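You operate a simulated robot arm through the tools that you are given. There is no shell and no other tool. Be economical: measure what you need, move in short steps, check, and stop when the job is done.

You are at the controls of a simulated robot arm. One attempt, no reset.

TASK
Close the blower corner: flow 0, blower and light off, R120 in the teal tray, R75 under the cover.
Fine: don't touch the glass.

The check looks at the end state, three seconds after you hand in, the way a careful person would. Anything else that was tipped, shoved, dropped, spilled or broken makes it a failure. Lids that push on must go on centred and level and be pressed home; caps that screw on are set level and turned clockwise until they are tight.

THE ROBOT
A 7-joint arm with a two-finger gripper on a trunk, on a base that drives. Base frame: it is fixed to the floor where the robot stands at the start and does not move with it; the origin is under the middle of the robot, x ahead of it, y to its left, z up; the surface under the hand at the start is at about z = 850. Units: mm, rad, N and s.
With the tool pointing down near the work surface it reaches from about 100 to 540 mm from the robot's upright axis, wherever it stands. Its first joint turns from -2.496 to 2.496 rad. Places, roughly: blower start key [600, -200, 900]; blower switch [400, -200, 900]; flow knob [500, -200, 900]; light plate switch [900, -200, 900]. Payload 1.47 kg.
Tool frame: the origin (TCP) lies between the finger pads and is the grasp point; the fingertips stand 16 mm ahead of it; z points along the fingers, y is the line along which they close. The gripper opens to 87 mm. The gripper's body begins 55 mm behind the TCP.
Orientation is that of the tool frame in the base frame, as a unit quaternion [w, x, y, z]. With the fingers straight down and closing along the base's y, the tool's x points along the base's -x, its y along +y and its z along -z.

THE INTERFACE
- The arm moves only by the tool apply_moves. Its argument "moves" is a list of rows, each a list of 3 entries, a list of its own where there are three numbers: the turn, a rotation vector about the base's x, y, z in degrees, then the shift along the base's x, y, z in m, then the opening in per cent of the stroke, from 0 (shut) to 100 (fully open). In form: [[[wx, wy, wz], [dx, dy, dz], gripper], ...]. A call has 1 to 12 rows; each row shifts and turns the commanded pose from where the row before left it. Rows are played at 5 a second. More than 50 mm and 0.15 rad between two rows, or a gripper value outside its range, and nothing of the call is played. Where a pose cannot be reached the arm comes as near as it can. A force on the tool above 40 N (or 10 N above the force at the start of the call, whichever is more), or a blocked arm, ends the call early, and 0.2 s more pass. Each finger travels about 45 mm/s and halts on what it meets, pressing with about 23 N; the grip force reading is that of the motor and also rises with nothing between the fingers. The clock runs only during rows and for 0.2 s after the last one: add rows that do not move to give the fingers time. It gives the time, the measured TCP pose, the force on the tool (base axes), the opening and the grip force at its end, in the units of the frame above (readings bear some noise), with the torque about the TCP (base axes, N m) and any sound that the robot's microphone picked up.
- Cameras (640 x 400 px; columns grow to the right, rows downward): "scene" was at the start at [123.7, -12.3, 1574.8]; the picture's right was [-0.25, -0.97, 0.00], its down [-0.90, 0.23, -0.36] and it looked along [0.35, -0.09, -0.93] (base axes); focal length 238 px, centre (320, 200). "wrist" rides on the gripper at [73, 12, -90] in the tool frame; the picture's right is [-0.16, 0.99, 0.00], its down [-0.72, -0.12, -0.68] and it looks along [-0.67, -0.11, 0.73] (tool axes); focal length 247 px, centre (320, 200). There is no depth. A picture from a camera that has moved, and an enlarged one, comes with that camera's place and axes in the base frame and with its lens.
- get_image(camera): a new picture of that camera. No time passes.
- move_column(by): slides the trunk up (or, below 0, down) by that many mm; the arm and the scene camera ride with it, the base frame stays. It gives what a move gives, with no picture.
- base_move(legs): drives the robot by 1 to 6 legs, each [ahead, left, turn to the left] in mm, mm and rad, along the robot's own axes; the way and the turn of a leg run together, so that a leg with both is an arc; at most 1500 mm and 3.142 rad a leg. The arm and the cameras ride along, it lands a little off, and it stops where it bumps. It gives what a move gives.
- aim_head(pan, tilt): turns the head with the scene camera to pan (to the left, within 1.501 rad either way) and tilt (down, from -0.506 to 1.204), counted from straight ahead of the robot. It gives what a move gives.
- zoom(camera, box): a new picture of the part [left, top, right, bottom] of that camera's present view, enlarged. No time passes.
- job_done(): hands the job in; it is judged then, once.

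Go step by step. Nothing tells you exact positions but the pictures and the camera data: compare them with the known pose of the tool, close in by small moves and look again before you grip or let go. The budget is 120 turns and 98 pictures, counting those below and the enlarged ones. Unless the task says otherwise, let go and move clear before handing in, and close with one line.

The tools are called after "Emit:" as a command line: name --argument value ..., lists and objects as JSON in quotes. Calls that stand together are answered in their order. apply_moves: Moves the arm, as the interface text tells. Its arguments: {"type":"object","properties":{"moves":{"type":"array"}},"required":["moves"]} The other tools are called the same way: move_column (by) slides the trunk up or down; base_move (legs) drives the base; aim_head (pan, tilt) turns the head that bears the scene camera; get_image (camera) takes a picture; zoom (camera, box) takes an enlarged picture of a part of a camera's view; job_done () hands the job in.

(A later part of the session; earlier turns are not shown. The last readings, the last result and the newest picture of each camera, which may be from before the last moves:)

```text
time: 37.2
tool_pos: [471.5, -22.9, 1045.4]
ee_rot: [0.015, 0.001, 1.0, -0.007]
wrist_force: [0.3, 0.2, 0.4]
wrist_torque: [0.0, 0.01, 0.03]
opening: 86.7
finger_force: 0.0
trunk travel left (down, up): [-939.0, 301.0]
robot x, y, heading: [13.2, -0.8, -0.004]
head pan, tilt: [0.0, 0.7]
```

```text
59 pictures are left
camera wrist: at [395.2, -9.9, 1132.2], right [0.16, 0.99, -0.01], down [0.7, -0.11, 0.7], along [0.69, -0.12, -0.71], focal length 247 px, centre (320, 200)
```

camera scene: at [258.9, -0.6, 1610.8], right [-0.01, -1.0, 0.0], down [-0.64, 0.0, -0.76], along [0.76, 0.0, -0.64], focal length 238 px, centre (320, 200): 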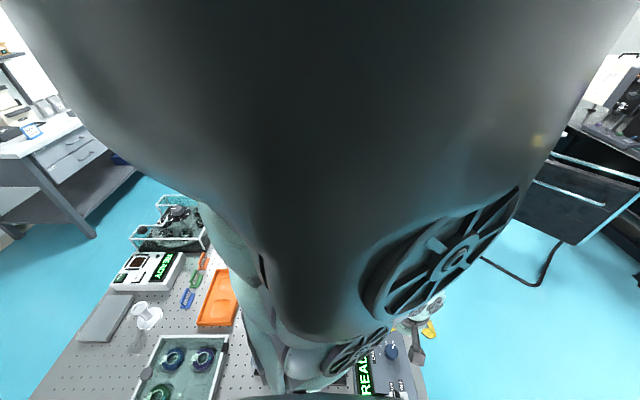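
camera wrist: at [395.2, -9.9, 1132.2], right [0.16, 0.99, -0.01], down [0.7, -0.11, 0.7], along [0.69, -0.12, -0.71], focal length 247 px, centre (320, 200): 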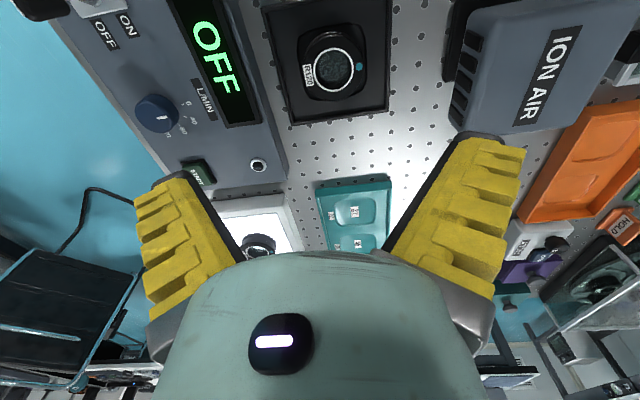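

R120's ring top comes out near (473,-12,873), about 60 mm in diameter. I'll level the hand (it is tilted about 2°), centre it and go lower to look.

Emit:
apply_moves --moves '[[[0.8, 1.7, 0], [0.001, 0.006, -0.03], 100], [[0, 0, 0], [0.001, 0.005, -0.03], 100], [[0, 0, 0], [0, 0, -0.03], 100], [[0, 0, 0], [0, 0, 0], 100]]'

Emit:
get_image --camera "wrist"

```text
time: 38.2
tool_pos: [472.6, -12.4, 955.1]
ee_rot: [0.002, 0.003, 1.0, 0.0]
wrist_force: [-0.8, 0.5, -0.2]
wrist_torque: [0.02, -0.04, -0.01]
opening: 86.7
finger_force: 0.1
trunk travel left (down, up): [-939.0, 301.0]
robot x, y, heading: [10.3, 4.4, -0.002]
head pan, tilt: [0.0, 0.7]
```

```text
58 pictures are left
camera wrist: at [399.4, 0.3, 1043.3], right [0.16, 0.99, 0.0], down [0.72, -0.12, 0.68], along [0.67, -0.11, -0.73], focal length 247 px, centre (320, 200)
```

wrist: 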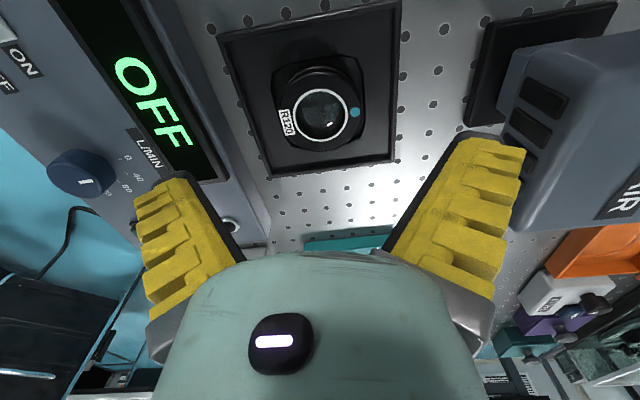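

Emit:
zoom --camera "wrist" --box '[220, 20, 412, 180]'

```text
2.50 times, centred on (316, 100) of wrist
camera zoom: at [399.4, 0.3, 1043.3], right [0.16, 0.99, 0.0], down [0.72, -0.12, 0.68], along [0.67, -0.11, -0.73], focal length 617 px, centre (330, 450)
```

zoom: 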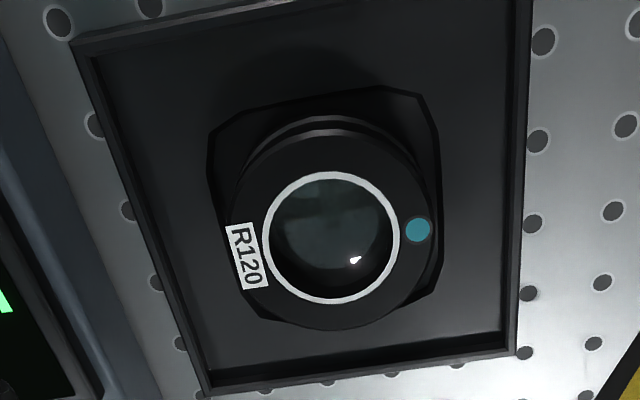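

R120's ring is about 59 mm across, centred at (473,-11). I'll descend with open fingers so the tips reach about 10 mm below the ring's top, then check.

Emit:
apply_moves --moves '[[[0, 0, 0], [0.0005, 0.001, -0.03], 100], [[0, 0, 0], [0, 0, -0.025], 100], [[0, 0, 0], [0, 0, -0.012], 100], [[0, 0, 0], [0, 0, -0.008], 100], [[0, 0, 0], [0, 0, 0], 100]]'

Emit:
get_image --camera "wrist"

```text
time: 39.4
tool_pos: [473.0, -10.3, 880.4]
ee_rot: [0.001, 0.003, 1.0, 0.0]
wrist_force: [0.1, -0.2, -0.7]
wrist_torque: [-0.01, 0.01, 0.02]
opening: 87.2
finger_force: 0.1
trunk travel left (down, up): [-939.0, 301.0]
robot x, y, heading: [12.6, 0.0, 0.0]
head pan, tilt: [0.0, 0.7]
```

```text
56 pictures are left
camera wrist: at [399.8, 1.4, 969.1], right [0.16, 0.99, 0.0], down [0.72, -0.12, 0.68], along [0.67, -0.11, -0.73], focal length 247 px, centre (320, 200)
```

wrist: 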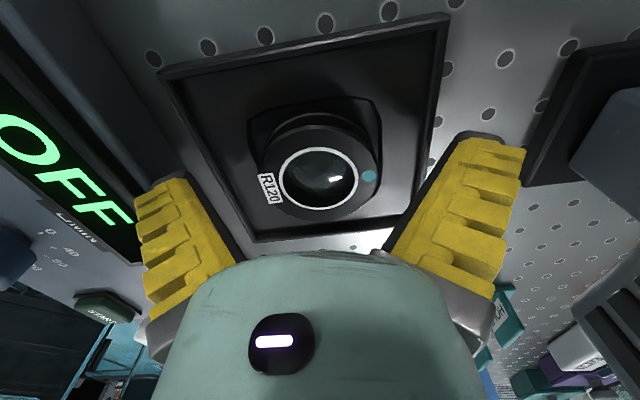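

The ring is centred between the fingers and nothing is touching. I'll close on it.

Emit:
apply_moves --moves '[[[0, 0, 0], [0, 0, 0], 80], [[0, 0, 0], [0, 0, 0], 68], [[0, 0, 0], [0, 0, 0], 55], [[0, 0, 0], [0, 0, 0], 55]]'

Emit:
zoom --camera "wrist" --box '[200, 80, 440, 250]'

```text
time: 40.4
tool_pos: [473.4, -12.1, 880.6]
ee_rot: [0.001, 0.002, 1.0, 0.001]
wrist_force: [-1.7, 0.0, 8.0]
wrist_torque: [0.0, -0.19, 0.01]
opening: 51.1
finger_force: 22.8
trunk travel left (down, up): [-939.0, 301.0]
robot x, y, heading: [13.8, 0.4, -0.002]
head pan, tilt: [0.0, 0.7]
```

```text
2.35 times, centred on (320, 165) of wrist
camera zoom: at [400.2, 1.4, 969.5], right [0.16, 0.99, 0.0], down [0.72, -0.12, 0.68], along [0.67, -0.11, -0.73], focal length 581 px, centre (320, 282)
```

zoom: 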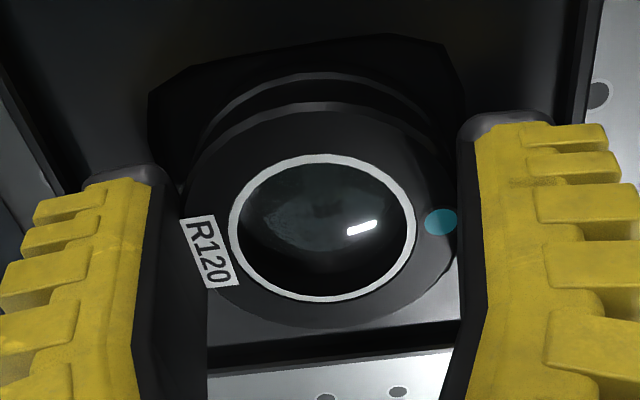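

It's gripped at 51 mm on the rim, clear of the glass. I'll lift.

Emit:
apply_moves --moves '[[[0, 0, 0], [0, 0, 0.008], 53], [[0, 0, 0], [0, 0, 0.015], 53], [[0, 0, 0], [0, 0, 0.03], 53], [[0, 0, 0], [0, 0, 0.04], 53], [[0, 0, 0], [0, 0, 0.04], 53]]'

Emit:
get_image --camera "wrist"

```text
time: 41.6
tool_pos: [470.6, -12.6, 1013.9]
ee_rot: [0.001, 0.003, 1.0, 0.002]
wrist_force: [0.0, 0.0, 0.4]
wrist_torque: [-0.01, -0.05, -0.02]
opening: 51.7
finger_force: 4.0
trunk travel left (down, up): [-939.0, 301.0]
robot x, y, heading: [13.4, -3.0, -0.006]
head pan, tilt: [0.0, 0.7]
```

```text
54 pictures are left
camera wrist: at [398.5, 0.5, 1102.2], right [0.16, 0.99, 0.0], down [0.72, -0.12, 0.68], along [0.67, -0.11, -0.73], focal length 247 px, centre (320, 200)
```

wrist: 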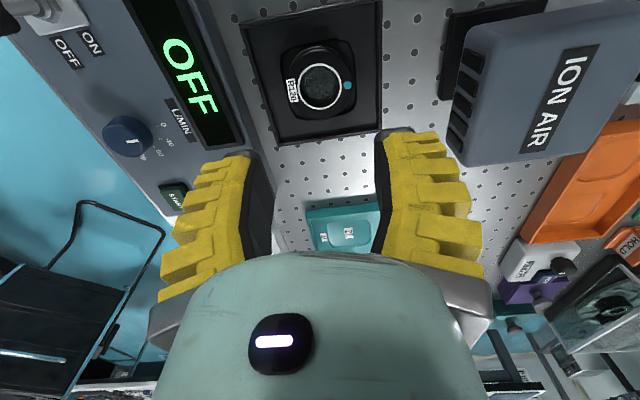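

The grip command was too weak and the ring stayed in its seat undisturbed. I'll redo it with a much tighter close command.

Emit:
apply_moves --moves '[[[0, 0, 0], [0.001, 0.001, -0.045], 100], [[0, 0, 0], [0, 0, -0.045], 100], [[0, 0, 0], [0, 0, -0.03], 100], [[0, 0, 0], [0, 0, -0.014], 100], [[0, 0, 0], [0, 0, 0], 80], [[0, 0, 0], [0, 0, 0], 60], [[0, 0, 0], [0, 0, 0], 20], [[0, 0, 0], [0, 0, 0], 20], [[0, 0, 0], [0, 0, 0], 20]]'

Emit:
zoom --camera "wrist" --box '[200, 80, 440, 250]'

```text
time: 43.6
tool_pos: [473.2, -11.0, 879.4]
ee_rot: [0.001, 0.003, 1.0, 0.001]
wrist_force: [-1.9, 0.4, 6.9]
wrist_torque: [-0.03, 0.0, 0.01]
opening: 51.8
finger_force: 22.4
trunk travel left (down, up): [-939.0, 301.0]
robot x, y, heading: [16.9, -4.5, -0.001]
head pan, tilt: [0.0, 0.7]
```

```text
2.35 times, centred on (320, 165) of wrist
camera zoom: at [400.5, 1.8, 967.9], right [0.16, 0.99, 0.0], down [0.72, -0.12, 0.68], along [0.67, -0.11, -0.73], focal length 581 px, centre (320, 282)
```

zoom: 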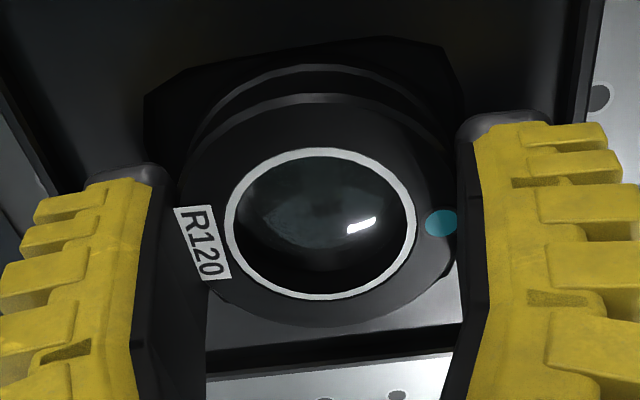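

Emit:
apply_moves --moves '[[[0, 0, 0], [0, 0, 0.006], 20], [[0, 0, 0], [0, 0, 0.01], 20], [[0, 0, 0], [0, 0, 0.02], 20], [[0, 0, 0], [0, 0, 0.04], 20], [[0, 0, 0], [0, 0, 0.04], 20]]'

Emit:
get_image --camera "wrist"

```text
time: 44.8
tool_pos: [474.5, -9.2, 994.6]
ee_rot: [0.001, 0.003, 1.0, 0.001]
wrist_force: [-0.4, -0.3, -1.1]
wrist_torque: [0.01, 0.02, -0.01]
opening: 24.0
finger_force: 4.3
trunk travel left (down, up): [-939.0, 301.0]
robot x, y, heading: [15.1, 2.6, -0.005]
head pan, tilt: [0.0, 0.7]
```

```text
52 pictures are left
camera wrist: at [401.2, 2.9, 1085.2], right [0.16, 0.99, 0.0], down [0.72, -0.12, 0.68], along [0.67, -0.11, -0.73], focal length 247 px, centre (320, 200)
```

wrist: 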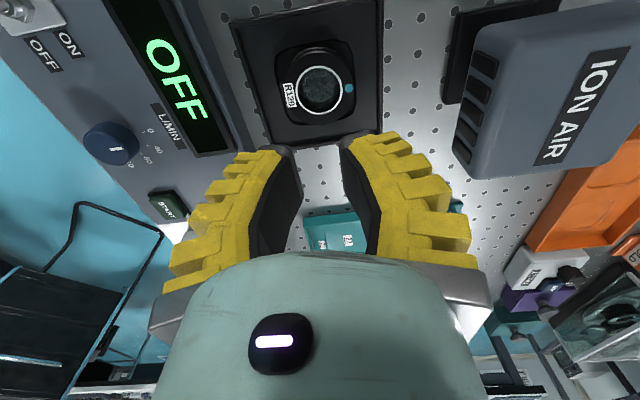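

It slipped off again: the tips only caught the chamfered top, pushing the hand up. I'll go about 8 mm deeper, guarded.

Emit:
apply_moves --moves '[[[0, 0, 0], [0, 0, 0], 100], [[0, 0, 0], [0, 0, 0], 100], [[0, 0, 0], [0, 0, -0.045], 100], [[0, 0, 0], [0, 0, -0.045], 100], [[0, 0, 0], [0, 0, -0.025], 100], [[0, 0, 0], [0, 0, -0.004], 100], [[0, 0, 0], [0, 0, -0.003], 100], [[0, 0, 0], [0, 0, 0], 100]]'

Emit:
zoom --camera "wrist" --box '[180, 50, 460, 250]'

```text
time: 46.6
tool_pos: [472.6, -10.0, 872.4]
ee_rot: [0.001, 0.002, 1.0, 0.002]
wrist_force: [0.9, -0.4, 0.5]
wrist_torque: [-0.01, -0.03, -0.05]
opening: 87.1
finger_force: 0.0
trunk travel left (down, up): [-939.0, 301.0]
robot x, y, heading: [14.3, 2.1, -0.003]
head pan, tilt: [0.0, 0.7]
```

```text
2.00 times, centred on (320, 150) of wrist
camera zoom: at [400.6, 2.4, 962.4], right [0.16, 0.99, 0.0], down [0.72, -0.12, 0.68], along [0.67, -0.11, -0.73], focal length 494 px, centre (320, 300)
```

zoom: 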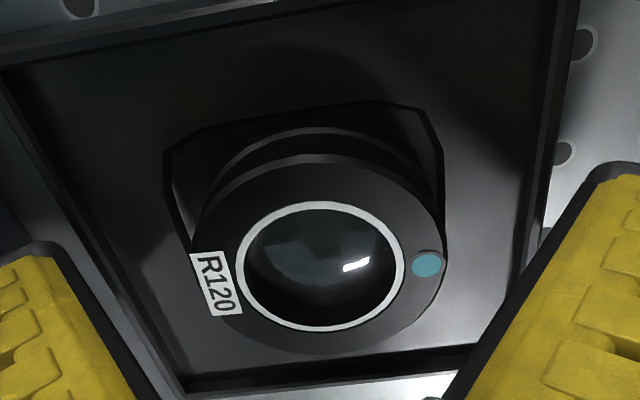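

There's no contact at this depth. I'll close firmly and check the forces before lifting.

Emit:
apply_moves --moves '[[[0, 0, 0], [0, 0, 0], 80], [[0, 0, 0], [0, 0, 0], 60], [[0, 0, 0], [0, 0, 0], 30], [[0, 0, 0], [0, 0, 0], 0], [[0, 0, 0], [0, 0, 0], 0]]'

Emit:
zoom --camera "wrist" --box '[180, 50, 460, 250]'

```text
time: 47.8
tool_pos: [473.6, -4.3, 874.7]
ee_rot: [0.0, 0.002, 1.0, 0.005]
wrist_force: [-10.4, 1.1, 42.1]
wrist_torque: [1.89, 0.11, 0.51]
opening: 56.4
finger_force: 23.2
trunk travel left (down, up): [-939.0, 301.0]
robot x, y, heading: [12.8, 4.8, -0.001]
head pan, tilt: [0.0, 0.7]
stopped in row 5: the force on the tool passed its limit at 45 N (the readings are from after the stop); the commanded pose is now the measured one
```

```text
2.00 times, centred on (320, 150) of wrist
camera zoom: at [401.5, 6.6, 964.3], right [0.16, 0.99, 0.01], down [0.72, -0.13, 0.68], along [0.67, -0.1, -0.74], focal length 494 px, centre (320, 300)
```

zoom: 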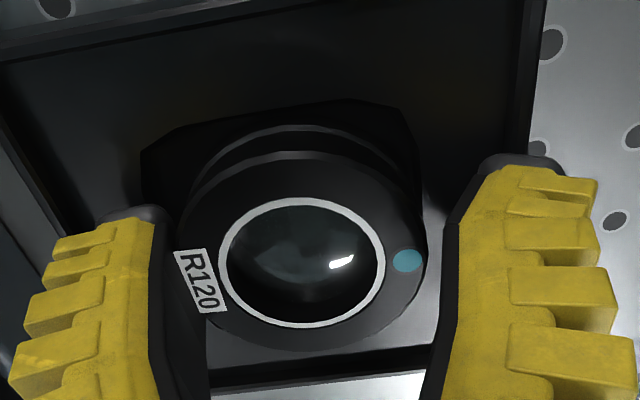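

The tips reach further down as they close, so at this depth they press on the stand. I'll open, rise 10 mm, recentre and look.

Emit:
apply_moves --moves '[[[0, 0, 0], [0, 0, 0.004], 40], [[0, 0, 0], [0, 0, 0.004], 70], [[0, 0, 0], [0, -0.003, 0.0], 100], [[0, 0, 0], [0, -0.003, 0.0], 100], [[0, 0, 0], [0, 0, 0], 100]]'

Emit:
zoom --camera "wrist" --box '[180, 50, 460, 250]'

```text
time: 49.0
tool_pos: [472.5, -12.5, 882.3]
ee_rot: [0.0, 0.003, 1.0, 0.004]
wrist_force: [0.0, 0.1, -0.2]
wrist_torque: [0.0, 0.03, -0.02]
opening: 87.1
finger_force: 0.0
trunk travel left (down, up): [-939.0, 301.0]
robot x, y, heading: [16.7, -2.4, -0.004]
head pan, tilt: [0.0, 0.7]
```

```text
2.00 times, centred on (320, 150) of wrist
camera zoom: at [400.3, -1.1, 970.9], right [0.16, 0.99, 0.01], down [0.72, -0.12, 0.68], along [0.67, -0.1, -0.73], focal length 494 px, centre (320, 300)
```

zoom: 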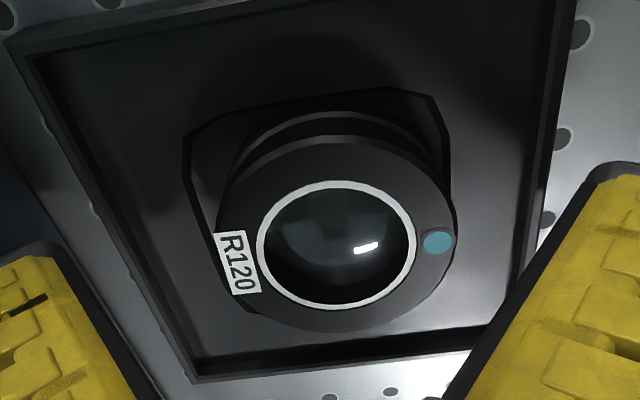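

R120 is still seated, at y≈-9. I'll try again centred at TCP z 876, and lift only 4 mm to see what happens.

Emit:
apply_moves --moves '[[[0, 0, 0], [0.0005, 0.003, -0.006], 100], [[0, 0, 0], [0, 0, 0], 80], [[0, 0, 0], [0, 0, 0], 60], [[0, 0, 0], [0, 0, 0], 30], [[0, 0, 0], [0, 0, 0], 0], [[0, 0, 0], [0, 0, 0], 0]]'

Emit:
apply_moves --moves '[[[0, 0, 0], [0, 0, 0.002], 0], [[0, 0, 0], [0, 0, 0.002], 0]]'

Emit:
get_image --camera "wrist"

```text
time: 50.4
tool_pos: [472.5, -10.9, 876.9]
ee_rot: [-0.001, 0.003, 1.0, 0.004]
wrist_force: [-2.5, 0.0, 4.0]
wrist_torque: [-0.04, -0.01, 0.06]
opening: 53.5
finger_force: 22.8
trunk travel left (down, up): [-939.0, 301.0]
robot x, y, heading: [13.5, 1.3, -0.002]
head pan, tilt: [0.0, 0.7]
```

```text
time: 51.0
tool_pos: [473.3, -11.0, 879.9]
ee_rot: [-0.002, 0.003, 1.0, 0.003]
wrist_force: [0.1, 0.2, -1.0]
wrist_torque: [-0.01, -0.01, 0.0]
opening: 53.4
finger_force: 23.3
trunk travel left (down, up): [-939.0, 301.0]
robot x, y, heading: [13.6, 0.2, -0.003]
head pan, tilt: [0.0, 0.7]
```

```text
48 pictures are left
camera wrist: at [400.7, 1.5, 968.8], right [0.16, 0.99, 0.01], down [0.72, -0.12, 0.68], along [0.67, -0.1, -0.73], focal length 247 px, centre (320, 200)
```

wrist: 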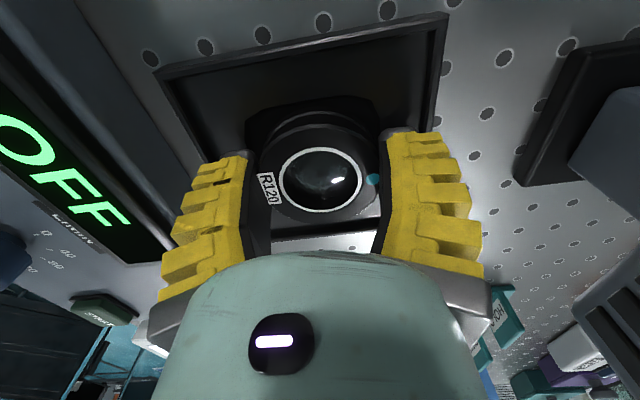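

The grip looks better now: 53.4 mm held and the hand carries about 1 N of weight. I'll lift further, slowly.

Emit:
apply_moves --moves '[[[0, 0, 0], [0, 0, 0.004], 0], [[0, 0, 0], [0, 0, 0.004], 0], [[0, 0, 0], [0, 0, 0.006], 0], [[0, 0, 0], [0, 0, 0.008], 0], [[0, 0, 0], [0, 0, 0.01], 0], [[0, 0, 0], [0, 0, 0.01], 0]]'

Emit:
get_image --camera "wrist"

```text
time: 52.4
tool_pos: [473.4, -10.9, 922.6]
ee_rot: [0.0, 0.003, 1.0, 0.003]
wrist_force: [0.4, 0.2, -1.0]
wrist_torque: [0.03, -0.01, -0.01]
opening: 53.0
finger_force: 22.7
trunk travel left (down, up): [-939.0, 301.0]
robot x, y, heading: [13.8, 0.2, -0.001]
head pan, tilt: [0.0, 0.7]
```

```text
47 pictures are left
camera wrist: at [401.2, 1.6, 1011.0], right [0.16, 0.99, 0.01], down [0.72, -0.12, 0.68], along [0.67, -0.11, -0.73], focal length 247 px, centre (320, 200)
```

wrist: 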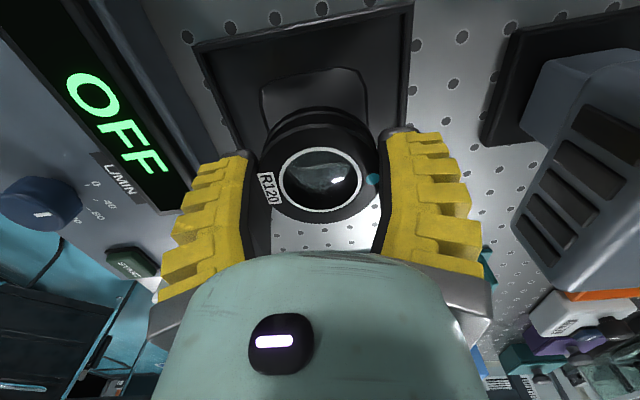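

R120 is lifted, with its rim held and the glass clear. The free pocket 27 of the teal tray is near (704,0). I'll raise and drive ahead 230 mm.

Emit:
apply_moves --moves '[[[0, 0, 0], [0, 0, 0.02], 0], [[0, 0, 0], [0, 0.003, 0.03], 0], [[0, 0, 0], [0, 0.004, 0.03], 0], [[0, 0, 0], [0, 0.004, 0.01], 0]]'

Emit:
base_move --legs '[[228, 0, 0]]'

Emit:
get_image --camera "wrist"

```text
time: 53.4
tool_pos: [471.9, -0.6, 1011.2]
ee_rot: [0.0, 0.003, 1.0, 0.004]
wrist_force: [0.5, 0.3, -0.8]
wrist_torque: [0.02, 0.03, -0.02]
opening: 52.6
finger_force: 23.5
trunk travel left (down, up): [-939.0, 301.0]
robot x, y, heading: [11.4, 2.5, -0.001]
head pan, tilt: [0.0, 0.7]
```

```text
time: 55.1
tool_pos: [698.9, -0.1, 1011.0]
ee_rot: [-0.001, 0.002, 1.0, 0.004]
wrist_force: [-0.2, 0.7, -0.9]
wrist_torque: [0.02, 0.03, -0.03]
opening: 52.1
finger_force: 23.3
trunk travel left (down, up): [-939.0, 301.0]
robot x, y, heading: [240.7, -3.6, -0.006]
head pan, tilt: [0.0, 0.7]
```

```text
46 pictures are left
camera wrist: at [626.8, 11.8, 1100.6], right [0.16, 0.99, 0.01], down [0.72, -0.12, 0.68], along [0.67, -0.1, -0.73], focal length 247 px, centre (320, 200)
```

wrist: 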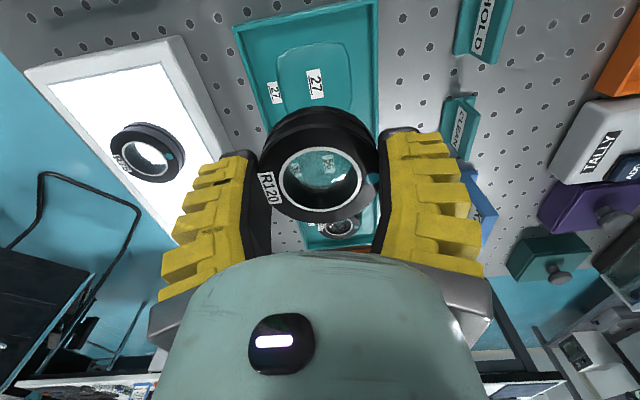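

Pocket 27's centre is at about (704,-1). I'll centre over it and descend to z 895.

Emit:
apply_moves --moves '[[[0, 0, 0], [0.005, -0.001, -0.03], 0], [[0, 0, 0], [0, 0, -0.03], 0], [[0, 0, 0], [0, 0, -0.03], 0], [[0, 0, 0], [0, 0, -0.022], 0], [[0, 0, 0], [0, 0, 0], 0]]'

Emit:
get_image --camera "wrist"

```text
time: 56.3
tool_pos: [704.7, -2.7, 900.3]
ee_rot: [-0.001, 0.001, 1.0, 0.004]
wrist_force: [0.0, -0.2, -0.9]
wrist_torque: [0.01, 0.01, 0.0]
opening: 52.3
finger_force: 23.2
trunk travel left (down, up): [-939.0, 301.0]
robot x, y, heading: [237.1, -3.7, -0.004]
head pan, tilt: [0.0, 0.7]
```

```text
45 pictures are left
camera wrist: at [632.7, 10.6, 988.7], right [0.16, 0.99, 0.01], down [0.72, -0.12, 0.68], along [0.67, -0.1, -0.73], focal length 247 px, centre (320, 200)
```

wrist: 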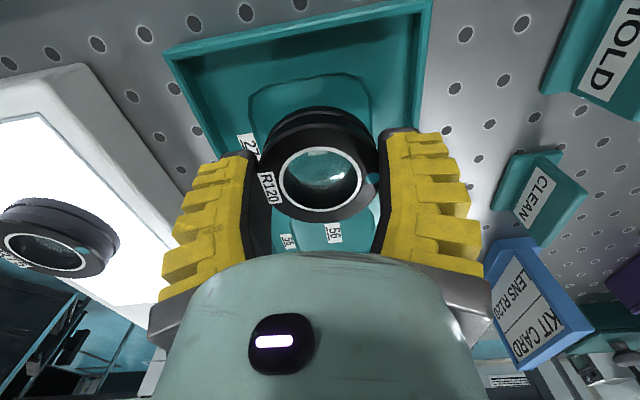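

It's aligned within 1–2 mm. I'll lower in small steps and watch the force.

Emit:
apply_moves --moves '[[[0, 0, 0], [0, 0.001, -0.006], 0], [[0, 0, 0], [0, 0, -0.006], 0], [[0, 0, 0], [0, 0, -0.005], 0], [[0, 0, 0], [0, 0, -0.003], 0]]'

Emit:
get_image --camera "wrist"

```text
time: 57.3
tool_pos: [705.9, 0.6, 879.7]
ee_rot: [0.001, 0.002, 1.0, 0.005]
wrist_force: [-2.1, 0.5, 3.9]
wrist_torque: [0.1, -0.03, 0.05]
opening: 52.2
finger_force: 22.8
trunk travel left (down, up): [-939.0, 301.0]
robot x, y, heading: [240.5, -4.7, -0.0]
head pan, tilt: [0.0, 0.7]
```

```text
44 pictures are left
camera wrist: at [632.5, 11.5, 968.9], right [0.16, 0.99, 0.01], down [0.72, -0.12, 0.68], along [0.67, -0.1, -0.73], focal length 247 px, centre (320, 200)
```

wrist: 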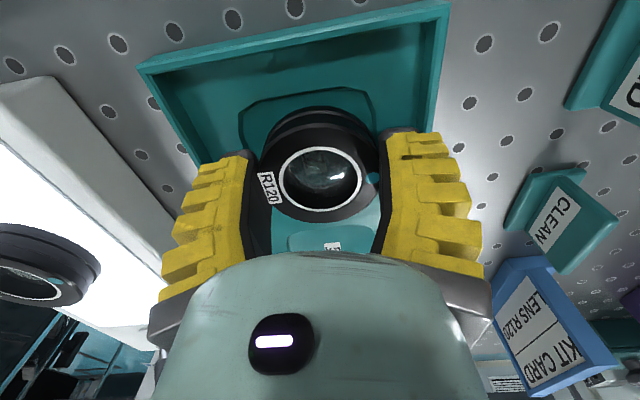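

Contact is starting. I'll shift 1.5 mm to -y and go down a bit more.

Emit:
apply_moves --moves '[[[0, 0, 0], [-0.0005, -0.0015, 0.0], 0], [[0, 0, 0], [0, 0, -0.0015], 0], [[0, 0, 0], [0, 0, -0.001], 0]]'

Emit:
zoom --camera "wrist" --box '[180, 50, 460, 250]'

```text
time: 58.1
tool_pos: [704.8, -1.0, 877.9]
ee_rot: [-0.001, 0.002, 1.0, 0.004]
wrist_force: [1.8, 1.3, 5.7]
wrist_torque: [0.19, -0.02, -0.07]
opening: 53.6
finger_force: 22.7
trunk travel left (down, up): [-939.0, 301.0]
robot x, y, heading: [236.8, 0.3, -0.001]
head pan, tilt: [0.0, 0.7]
```

```text
2.00 times, centred on (320, 150) of wrist
camera zoom: at [632.5, 10.4, 966.5], right [0.16, 0.99, 0.01], down [0.72, -0.12, 0.68], along [0.67, -0.1, -0.73], focal length 494 px, centre (320, 300)
```

zoom: 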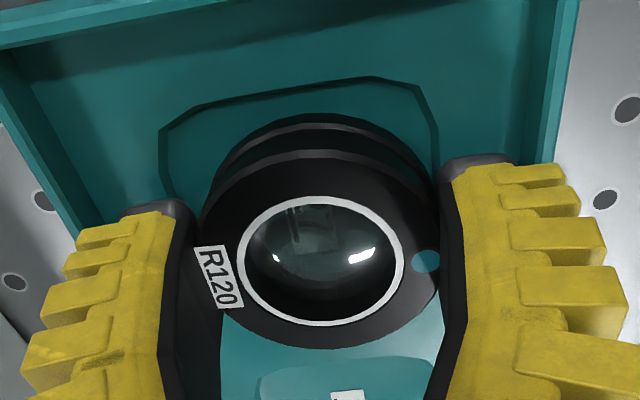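

It looks seated like on the stand. I'll release gently and look.

Emit:
apply_moves --moves '[[[0, 0, 0], [0, 0, 0], 60], [[0, 0, 0], [0, 0, 0], 70], [[0, 0, 0], [0, 0, 0], 80], [[0, 0, 0], [0, 0, 0], 80], [[0, 0, 0], [0, 0, 0.03], 80], [[0, 0, 0], [0, 0, 0.045], 80], [[0, 0, 0], [0, 0, 0.045], 100]]'

Emit:
get_image --camera "wrist"

```text
time: 59.7
tool_pos: [703.7, -2.7, 997.8]
ee_rot: [-0.001, 0.003, 1.0, 0.003]
wrist_force: [-0.6, -0.1, -0.2]
wrist_torque: [0.03, -0.01, -0.02]
opening: 87.0
finger_force: 0.0
trunk travel left (down, up): [-939.0, 301.0]
robot x, y, heading: [237.1, -2.2, -0.007]
head pan, tilt: [0.0, 0.7]
```

```text
42 pictures are left
camera wrist: at [631.3, 9.7, 1087.1], right [0.16, 0.99, 0.01], down [0.72, -0.12, 0.68], along [0.67, -0.1, -0.73], focal length 247 px, centre (320, 200)
```

wrist: 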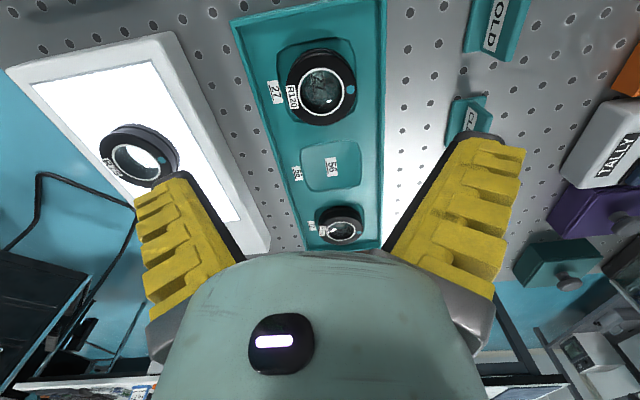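

R120 is seated in pocket 27. Next I'll go and look at the bell and the light switch.

Emit:
base_move --legs '[[300, 0, 0]]'

Emit:
apply_moves --moves '[[[0, 0, 0], [-0.02, -0.035, 0.02], 100], [[0, 0, 0], [-0.01, -0.04, 0.02], 100], [[0, 0, 0], [0, -0.04, 0.01], 100], [[0, 0, 0], [0, -0.04, 0], 100]]'

Emit:
get_image --camera "wrist"

```text
time: 61.7
tool_pos: [1003.7, -4.3, 997.8]
ee_rot: [0.0, 0.004, 1.0, 0.005]
wrist_force: [-0.1, -0.6, -0.2]
wrist_torque: [-0.02, 0.0, 0.01]
opening: 86.7
finger_force: 0.1
trunk travel left (down, up): [-939.0, 301.0]
robot x, y, heading: [541.8, -5.4, -0.004]
head pan, tilt: [0.0, 0.7]
```

```text
time: 62.7
tool_pos: [971.7, -160.4, 1047.6]
ee_rot: [0.0, 0.003, 1.0, 0.004]
wrist_force: [0.2, 0.3, 0.0]
wrist_torque: [-0.02, 0.0, 0.04]
opening: 87.1
finger_force: 0.0
trunk travel left (down, up): [-939.0, 301.0]
robot x, y, heading: [534.8, -5.8, -0.002]
head pan, tilt: [0.0, 0.7]
```

```text
41 pictures are left
camera wrist: at [900.2, -148.6, 1136.5], right [0.16, 0.99, 0.01], down [0.72, -0.12, 0.68], along [0.67, -0.11, -0.73], focal length 247 px, centre (320, 200)
```

wrist: 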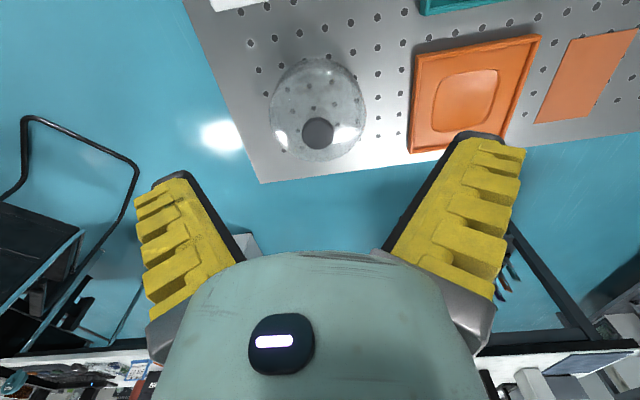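

The bell is near (1007,-168) with its knob top at about z 931, and roughly 104 mm across. I'll back up to look closely at the light switch and plate first.

Emit:
base_move --legs '[[-110, 0, 0]]'

Emit:
apply_moves --moves '[[[0, 0, 0], [0, -0.005, -0.03], 46], [[0, 0, 0], [0, -0.005, -0.03], 46]]'

Emit:
get_image --camera "wrist"

```text
time: 63.9
tool_pos: [861.9, -159.4, 1046.5]
ee_rot: [0.0, 0.004, 1.0, 0.004]
wrist_force: [-0.8, -0.4, 0.3]
wrist_torque: [0.03, 0.0, 0.03]
opening: 87.1
finger_force: 0.1
trunk travel left (down, up): [-939.0, 301.0]
robot x, y, heading: [428.8, 0.0, -0.006]
head pan, tilt: [0.0, 0.7]
```

```text
time: 64.5
tool_pos: [861.8, -170.7, 987.0]
ee_rot: [0.0, 0.004, 1.0, 0.004]
wrist_force: [0.7, 0.4, 0.2]
wrist_torque: [0.01, 0.01, 0.0]
opening: 45.5
finger_force: 4.2
trunk travel left (down, up): [-939.0, 301.0]
robot x, y, heading: [428.7, -3.8, -0.007]
head pan, tilt: [0.0, 0.7]
```

```text
40 pictures are left
camera wrist: at [789.0, -158.1, 1076.1], right [0.16, 0.99, 0.01], down [0.72, -0.13, 0.68], along [0.67, -0.11, -0.74], focal length 247 px, centre (320, 200)
```

wrist: 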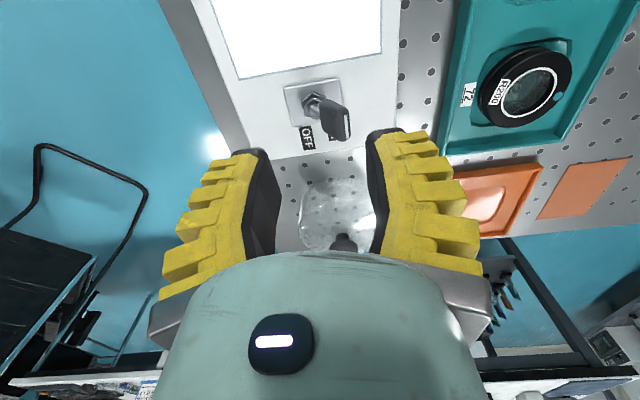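

It has the same geometry: the lever tilts to +y, and OFF is on the -y side. I'll straddle it and sweep toward -y.

Emit:
apply_moves --moves '[[[0, 0, 0], [0, 0.015, 0], 46], [[0, 0, 0], [0, 0, -0.03], 46], [[0, 0, 0], [0, 0, -0.032], 46], [[0, 0, 0], [0, -0.01, 0], 46], [[0, 0, 0], [0, -0.01, 0], 46], [[0, 0, 0], [0, -0.01, 0], 46], [[0, 0, 0], [0, -0.01, 0], 46], [[0, 0, 0], [0, -0.008, 0], 46], [[0, 0, 0], [0, -0.005, 0], 46]]'

Emit:
get_image --camera "wrist"

```text
time: 66.5
tool_pos: [861.8, -206.0, 924.1]
ee_rot: [0.001, 0.003, 1.0, 0.005]
wrist_force: [1.1, 3.1, 3.2]
wrist_torque: [0.12, -0.06, -0.01]
opening: 47.8
finger_force: 6.4
trunk travel left (down, up): [-939.0, 301.0]
robot x, y, heading: [430.2, -3.6, -0.004]
head pan, tilt: [0.0, 0.7]
```

```text
39 pictures are left
camera wrist: at [790.2, -194.7, 1014.3], right [0.16, 0.99, 0.01], down [0.72, -0.13, 0.68], along [0.67, -0.1, -0.73], focal length 247 px, centre (320, 200)
```

wrist: 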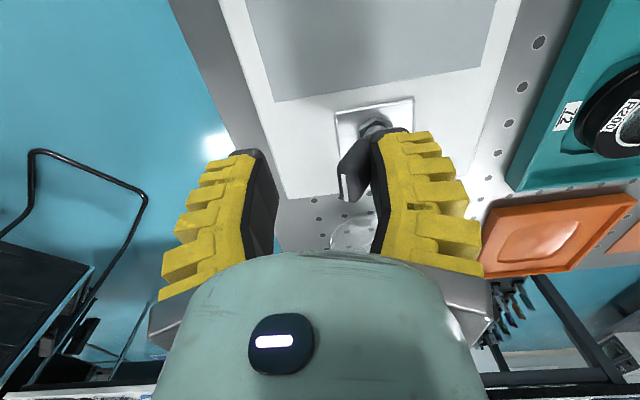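

The light is off. I'll rise and back up to inspect R75 and the plate.

Emit:
apply_moves --moves '[[[0, 0, 0], [0, 0, 0.04], 46], [[0, 0, 0], [0, 0, 0.045], 46], [[0, 0, 0], [0, 0.02, 0.04], 46]]'

Emit:
base_move --legs '[[-110, 0, 0]]'

Emit:
get_image --camera "wrist"

Emit:
zoom --camera "wrist" --box '[200, 20, 440, 170]'

```text
time: 67.3
tool_pos: [858.7, -186.5, 1050.8]
ee_rot: [-0.001, 0.004, 1.0, 0.005]
wrist_force: [-0.1, 0.4, -0.1]
wrist_torque: [-0.01, -0.01, 0.02]
opening: 45.8
finger_force: 3.8
trunk travel left (down, up): [-939.0, 301.0]
robot x, y, heading: [430.8, -1.2, -0.008]
head pan, tilt: [0.0, 0.7]
```

```text
time: 68.5
tool_pos: [752.9, -186.9, 1051.9]
ee_rot: [-0.001, 0.003, 1.0, 0.004]
wrist_force: [-0.2, 0.0, 0.2]
wrist_torque: [-0.03, 0.02, -0.02]
opening: 45.7
finger_force: 3.7
trunk travel left (down, up): [-939.0, 301.0]
robot x, y, heading: [317.7, 0.6, -0.007]
head pan, tilt: [0.0, 0.7]
```

```text
38 pictures are left
camera wrist: at [680.1, -173.9, 1139.8], right [0.16, 0.99, 0.01], down [0.72, -0.12, 0.68], along [0.67, -0.11, -0.73], focal length 247 px, centre (320, 200)
```

wrist: 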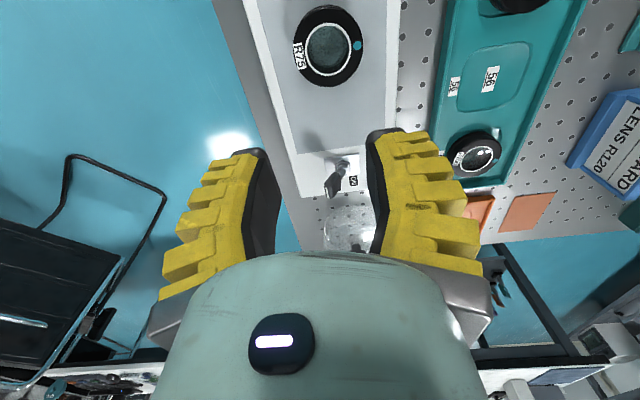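

```text
2.67 times, centred on (320, 95) of wrist
camera zoom: at [680.1, -173.9, 1139.8], right [0.16, 0.99, 0.01], down [0.72, -0.12, 0.68], along [0.67, -0.11, -0.73], focal length 659 px, centre (320, 480)
```

zoom: 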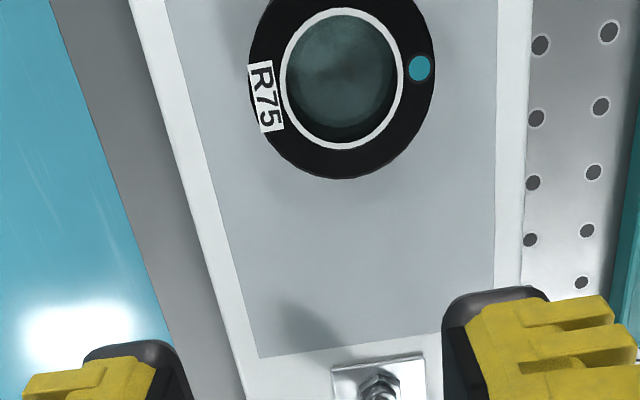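

The plate's screen is flush and about 114 mm wide, and R75 is centred on it at (735,-174). The 104 mm bell therefore fits over R75 where it stands. I'll go and fetch the bell by its knob.

Emit:
base_move --legs '[[245, 0, 0]]'

Emit:
apply_moves --moves '[[[0, 0, 0], [0.004, 0.01, -0.03], 70], [[0, 0, 0], [0.004, 0.01, -0.025], 70], [[0, 0, 0], [0, 0, 0], 70]]'

Emit:
get_image --camera "wrist"

```text
time: 70.3
tool_pos: [997.5, -187.5, 1049.3]
ee_rot: [-0.001, 0.002, 1.0, 0.005]
wrist_force: [0.2, -0.4, 0.0]
wrist_torque: [0.02, -0.02, -0.01]
opening: 45.8
finger_force: 4.0
trunk travel left (down, up): [-939.0, 301.0]
robot x, y, heading: [565.4, -0.2, -0.003]
head pan, tilt: [0.0, 0.7]
```

```text
time: 71.1
tool_pos: [1005.0, -167.3, 995.6]
ee_rot: [-0.001, 0.003, 1.0, 0.003]
wrist_force: [-0.1, 0.0, -0.6]
wrist_torque: [0.02, -0.02, 0.03]
opening: 65.6
finger_force: 3.0
trunk travel left (down, up): [-939.0, 301.0]
robot x, y, heading: [566.3, -0.8, -0.008]
head pan, tilt: [0.0, 0.7]
```

```text
36 pictures are left
camera wrist: at [932.7, -155.1, 1084.7], right [0.16, 0.99, 0.01], down [0.72, -0.12, 0.68], along [0.67, -0.11, -0.73], focal length 247 px, centre (320, 200)
```

wrist: 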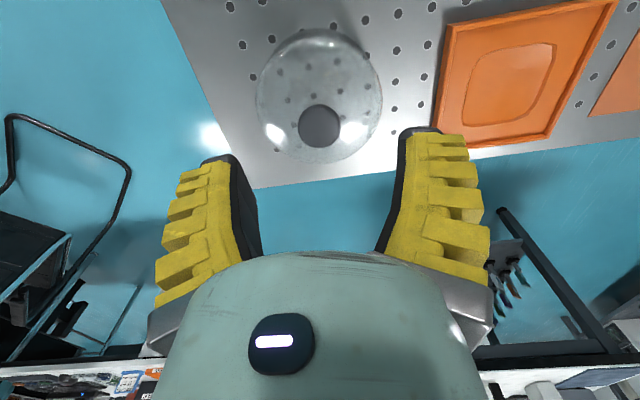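

The knob is at about (1008,-168), 28 mm across, with its top near z 930. I'll lower to z 950 and look again.

Emit:
apply_moves --moves '[[[0, 0, 0], [0.002, -0.0005, -0.025], 62], [[0, 0, 0], [0.001, 0, -0.02], 62], [[0, 0, 0], [0, 0, 0], 62]]'

Emit:
zoom --camera "wrist" --box '[180, 40, 460, 250]'

```text
time: 71.9
tool_pos: [1009.6, -167.7, 950.6]
ee_rot: [-0.001, 0.002, 1.0, 0.004]
wrist_force: [-0.2, 0.7, -0.6]
wrist_torque: [-0.04, 0.01, 0.0]
opening: 59.1
finger_force: 4.1
trunk travel left (down, up): [-939.0, 301.0]
robot x, y, heading: [566.8, 1.0, -0.005]
head pan, tilt: [0.0, 0.7]
```

```text
1.90 times, centred on (320, 145) of wrist
camera zoom: at [936.3, -155.5, 1040.1], right [0.16, 0.99, 0.01], down [0.72, -0.12, 0.68], along [0.67, -0.11, -0.73], focal length 470 px, centre (320, 305)
```

zoom: 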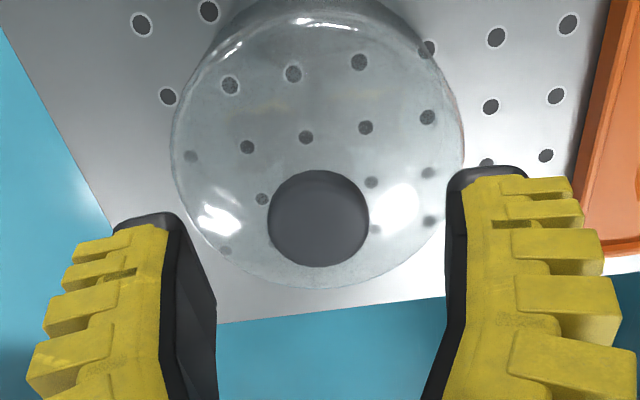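

The knob is a cap about 28 mm wide with its top near z 926. I'll lower to TCP 928 and close on it.

Emit:
apply_moves --moves '[[[0, 0, 0], [-0.001, -0.0005, -0.012], 62], [[0, 0, 0], [0, 0, -0.01], 62], [[0, 0, 0], [0, 0, 0], 50], [[0, 0, 0], [0, 0, 0], 38], [[0, 0, 0], [0, 0, 0], 28], [[0, 0, 0], [0, 0, 0], 10], [[0, 0, 0], [0, 0, 0], 0]]'

Emit:
zoom --camera "wrist" --box '[180, 40, 460, 250]'

```text
time: 73.5
tool_pos: [1007.2, -168.8, 930.1]
ee_rot: [-0.001, 0.003, 1.0, 0.003]
wrist_force: [-5.1, 2.2, 15.4]
wrist_torque: [0.06, -0.21, 0.08]
opening: 22.3
finger_force: 22.9
trunk travel left (down, up): [-939.0, 301.0]
robot x, y, heading: [564.8, -1.8, -0.007]
head pan, tilt: [0.0, 0.7]
```

```text
1.90 times, centred on (320, 145) of wrist
camera zoom: at [935.3, -156.3, 1018.6], right [0.16, 0.99, 0.01], down [0.72, -0.13, 0.68], along [0.67, -0.11, -0.73], focal length 470 px, centre (320, 305)
```

zoom: 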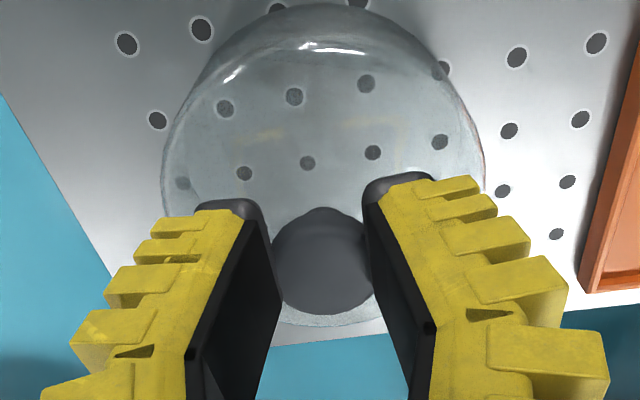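

The tips press lightly on the bell's top. I'll ease open, raise 4 mm and regrip.

Emit:
apply_moves --moves '[[[0, 0, 0], [0, 0, 0], 45], [[0, 0, 0], [0.001, 0, 0.004], 45], [[0, 0, 0], [0, 0, 0], 20], [[0, 0, 0], [0, 0, 0], 0], [[0, 0, 0], [0, 0, 0], 0]]'

Emit:
zoom --camera "wrist" --box '[180, 40, 460, 250]'

```text
time: 74.7
tool_pos: [1009.7, -169.1, 933.6]
ee_rot: [0.0, 0.003, 1.0, 0.004]
wrist_force: [2.5, -0.4, 7.3]
wrist_torque: [-0.02, -0.09, -0.02]
opening: 6.2
finger_force: 13.4
trunk travel left (down, up): [-939.0, 301.0]
robot x, y, heading: [569.4, -1.0, -0.008]
head pan, tilt: [0.0, 0.7]
```

```text
1.90 times, centred on (320, 145) of wrist
camera zoom: at [937.4, -156.3, 1022.3], right [0.16, 0.99, 0.01], down [0.72, -0.12, 0.68], along [0.67, -0.11, -0.73], focal length 470 px, centre (320, 305)
```

zoom: 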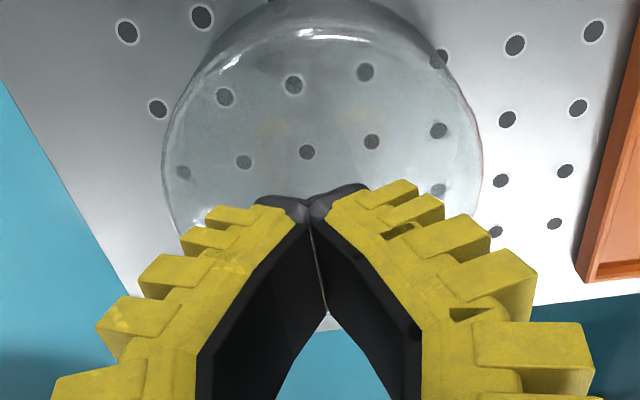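

The fingers closed over the knob's top, so the knob is lower than I estimated, around z 918. I'll open, check and go about 8 mm deeper.

Emit:
apply_moves --moves '[[[0, 0, 0], [0, 0, 0.008], 0], [[0, 0, 0], [0, 0, 0.008], 30], [[0, 0, 0], [0, 0, 0], 62], [[0, 0, 0], [0, 0, 0], 62]]'

Emit:
zoom --camera "wrist" --box '[180, 40, 460, 250]'

```text
time: 75.7
tool_pos: [1008.6, -168.8, 948.0]
ee_rot: [-0.001, 0.003, 1.0, 0.004]
wrist_force: [0.7, -0.6, 0.8]
wrist_torque: [0.06, 0.0, 0.01]
opening: 59.2
finger_force: 3.5
trunk travel left (down, up): [-939.0, 301.0]
robot x, y, heading: [568.7, -1.6, -0.008]
head pan, tilt: [0.0, 0.7]
```

```text
1.90 times, centred on (320, 145) of wrist
camera zoom: at [936.2, -156.2, 1038.0], right [0.16, 0.99, 0.01], down [0.72, -0.13, 0.68], along [0.67, -0.11, -0.73], focal length 470 px, centre (320, 305)
```

zoom: 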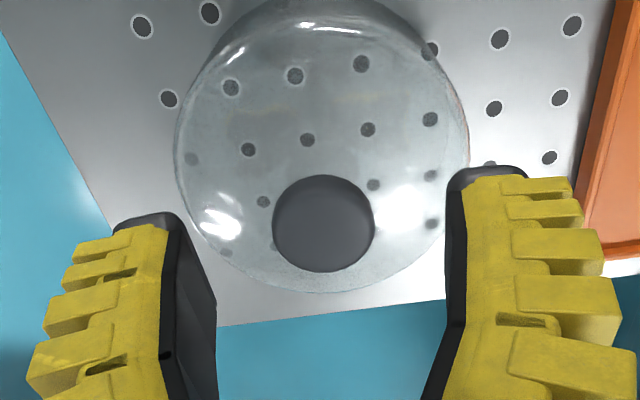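

The knob is probably 3–4 mm further ahead and lower. I'll shift +3.5 mm x and +1 mm y, descend to TCP 922 and close.

Emit:
apply_moves --moves '[[[0, 0, 0], [0.0035, 0.001, -0.014], 62], [[0, 0, 0], [0, 0, -0.012], 62], [[0, 0, 0], [0, 0, 0], 50], [[0, 0, 0], [0, 0, 0], 38], [[0, 0, 0], [0, 0, 0], 28], [[0, 0, 0], [0, 0, 0], 10], [[0, 0, 0], [0, 0, 0], 0]]'

Emit:
zoom --camera "wrist" --box '[180, 40, 460, 250]'

```text
time: 77.3
tool_pos: [1012.2, -167.5, 923.4]
ee_rot: [0.0, 0.003, 1.0, 0.005]
wrist_force: [-3.7, 1.0, 12.3]
wrist_torque: [0.04, -0.44, 0.05]
opening: 25.6
finger_force: 23.0
trunk travel left (down, up): [-939.0, 301.0]
robot x, y, heading: [560.4, -5.8, -0.011]
head pan, tilt: [0.0, 0.7]
```

```text
1.90 times, centred on (320, 145) of wrist
camera zoom: at [940.4, -155.2, 1012.1], right [0.16, 0.99, 0.01], down [0.72, -0.13, 0.68], along [0.67, -0.11, -0.73], focal length 470 px, centre (320, 305)
```

zoom: 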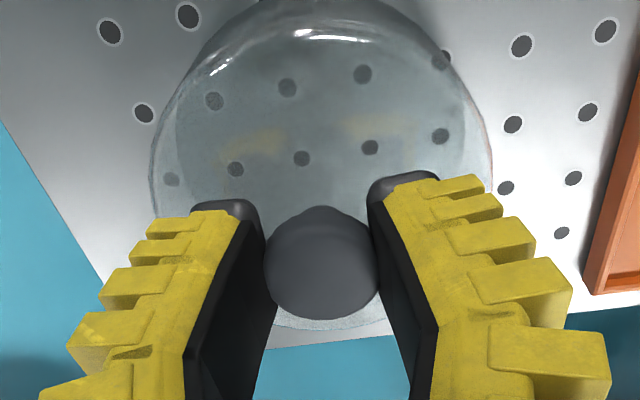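

The opening is wider now, which suggests a rounded knob gripped above its widest part. I'll open a little, go 4 mm lower, and check for contact.

Emit:
apply_moves --moves '[[[0, 0, 0], [0, 0, 0], 50], [[0, 0, 0], [0, 0, -0.002], 50], [[0, 0, 0], [0, 0, -0.002], 50], [[0, 0, 0], [0, 0, 0], 50]]'

Emit:
apply_moves --moves '[[[0, 0, 0], [0, 0, 0], 28], [[0, 0, 0], [0, 0, 0], 10], [[0, 0, 0], [0, 0, 0], 0], [[0, 0, 0], [0, 0, 0], 0]]'

```text
time: 78.3
tool_pos: [1010.6, -167.9, 917.5]
ee_rot: [0.0, 0.002, 1.0, 0.004]
wrist_force: [0.3, 0.4, -0.8]
wrist_torque: [0.03, -0.01, -0.01]
opening: 48.9
finger_force: 4.6
trunk travel left (down, up): [-939.0, 301.0]
robot x, y, heading: [563.4, -3.7, -0.005]
head pan, tilt: [0.0, 0.7]
```

```text
time: 79.3
tool_pos: [1011.4, -167.8, 919.3]
ee_rot: [-0.001, 0.002, 1.0, 0.005]
wrist_force: [-1.7, 0.6, 4.7]
wrist_torque: [0.01, -0.2, 0.02]
opening: 26.5
finger_force: 23.0
trunk travel left (down, up): [-939.0, 301.0]
robot x, y, heading: [567.3, -1.4, -0.004]
head pan, tilt: [0.0, 0.7]
```

The force dropped to 4.7 N and the opening grew, so deeper is better. I'll go another 3 mm.

Emit:
apply_moves --moves '[[[0, 0, 0], [0, 0, 0], 50], [[0, 0, 0], [0.001, 0, -0.004], 50], [[0, 0, 0], [0, 0, 0], 50]]'

Emit:
apply_moves --moves '[[[0, 0, 0], [0, 0, 0], 28], [[0, 0, 0], [0, 0, 0], 10], [[0, 0, 0], [0, 0, 0], 0], [[0, 0, 0], [0, 0, 0], 0]]'

Emit:
zoom --camera "wrist" --box '[180, 40, 460, 250]'

```text
time: 80.1
tool_pos: [1013.9, -167.4, 913.6]
ee_rot: [-0.001, 0.003, 1.0, 0.004]
wrist_force: [0.5, 1.1, 0.4]
wrist_torque: [-0.01, 0.01, -0.03]
opening: 49.2
finger_force: 4.2
trunk travel left (down, up): [-939.0, 301.0]
robot x, y, heading: [565.6, -4.1, -0.007]
head pan, tilt: [0.0, 0.7]
```

```text
time: 81.1
tool_pos: [1012.9, -167.2, 914.8]
ee_rot: [-0.002, 0.003, 1.0, 0.004]
wrist_force: [-0.4, 0.2, 1.8]
wrist_torque: [0.03, 0.11, 0.01]
opening: 27.4
finger_force: 23.2
trunk travel left (down, up): [-939.0, 301.0]
robot x, y, heading: [566.0, -3.5, 0.003]
head pan, tilt: [0.0, 0.7]
```

```text
1.90 times, centred on (320, 145) of wrist
camera zoom: at [940.9, -155.2, 1003.8], right [0.16, 0.99, 0.01], down [0.72, -0.13, 0.68], along [0.67, -0.11, -0.73], focal length 470 px, centre (320, 305)
```

zoom: 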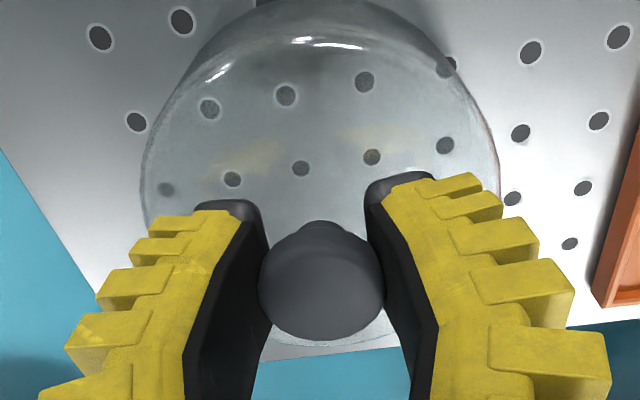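

Now the knob is gripped at its widest part with almost no push-off. I'll lift slowly.

Emit:
apply_moves --moves '[[[0, 0, 0], [0, 0, 0.003], 0], [[0, 0, 0], [0, 0, 0.005], 0], [[0, 0, 0], [0, 0, 0.008], 0], [[0, 0, 0], [0, 0, 0.01], 0], [[0, 0, 0], [0, 0, 0.01], 0]]'

Emit:
get_image --camera "wrist"

```text
time: 82.3
tool_pos: [1012.2, -167.1, 950.5]
ee_rot: [0.0, 0.003, 1.0, 0.004]
wrist_force: [-0.3, -0.4, -1.0]
wrist_torque: [-0.01, 0.02, -0.01]
opening: 27.0
finger_force: 23.3
trunk travel left (down, up): [-939.0, 301.0]
robot x, y, heading: [563.7, -3.5, -0.011]
head pan, tilt: [0.0, 0.7]
```

```text
29 pictures are left
camera wrist: at [940.4, -155.1, 1039.3], right [0.16, 0.99, 0.01], down [0.72, -0.13, 0.68], along [0.67, -0.11, -0.73], focal length 247 px, centre (320, 200)
```

wrist: 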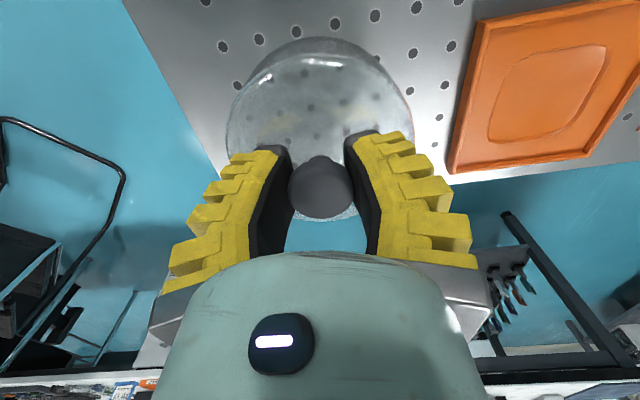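

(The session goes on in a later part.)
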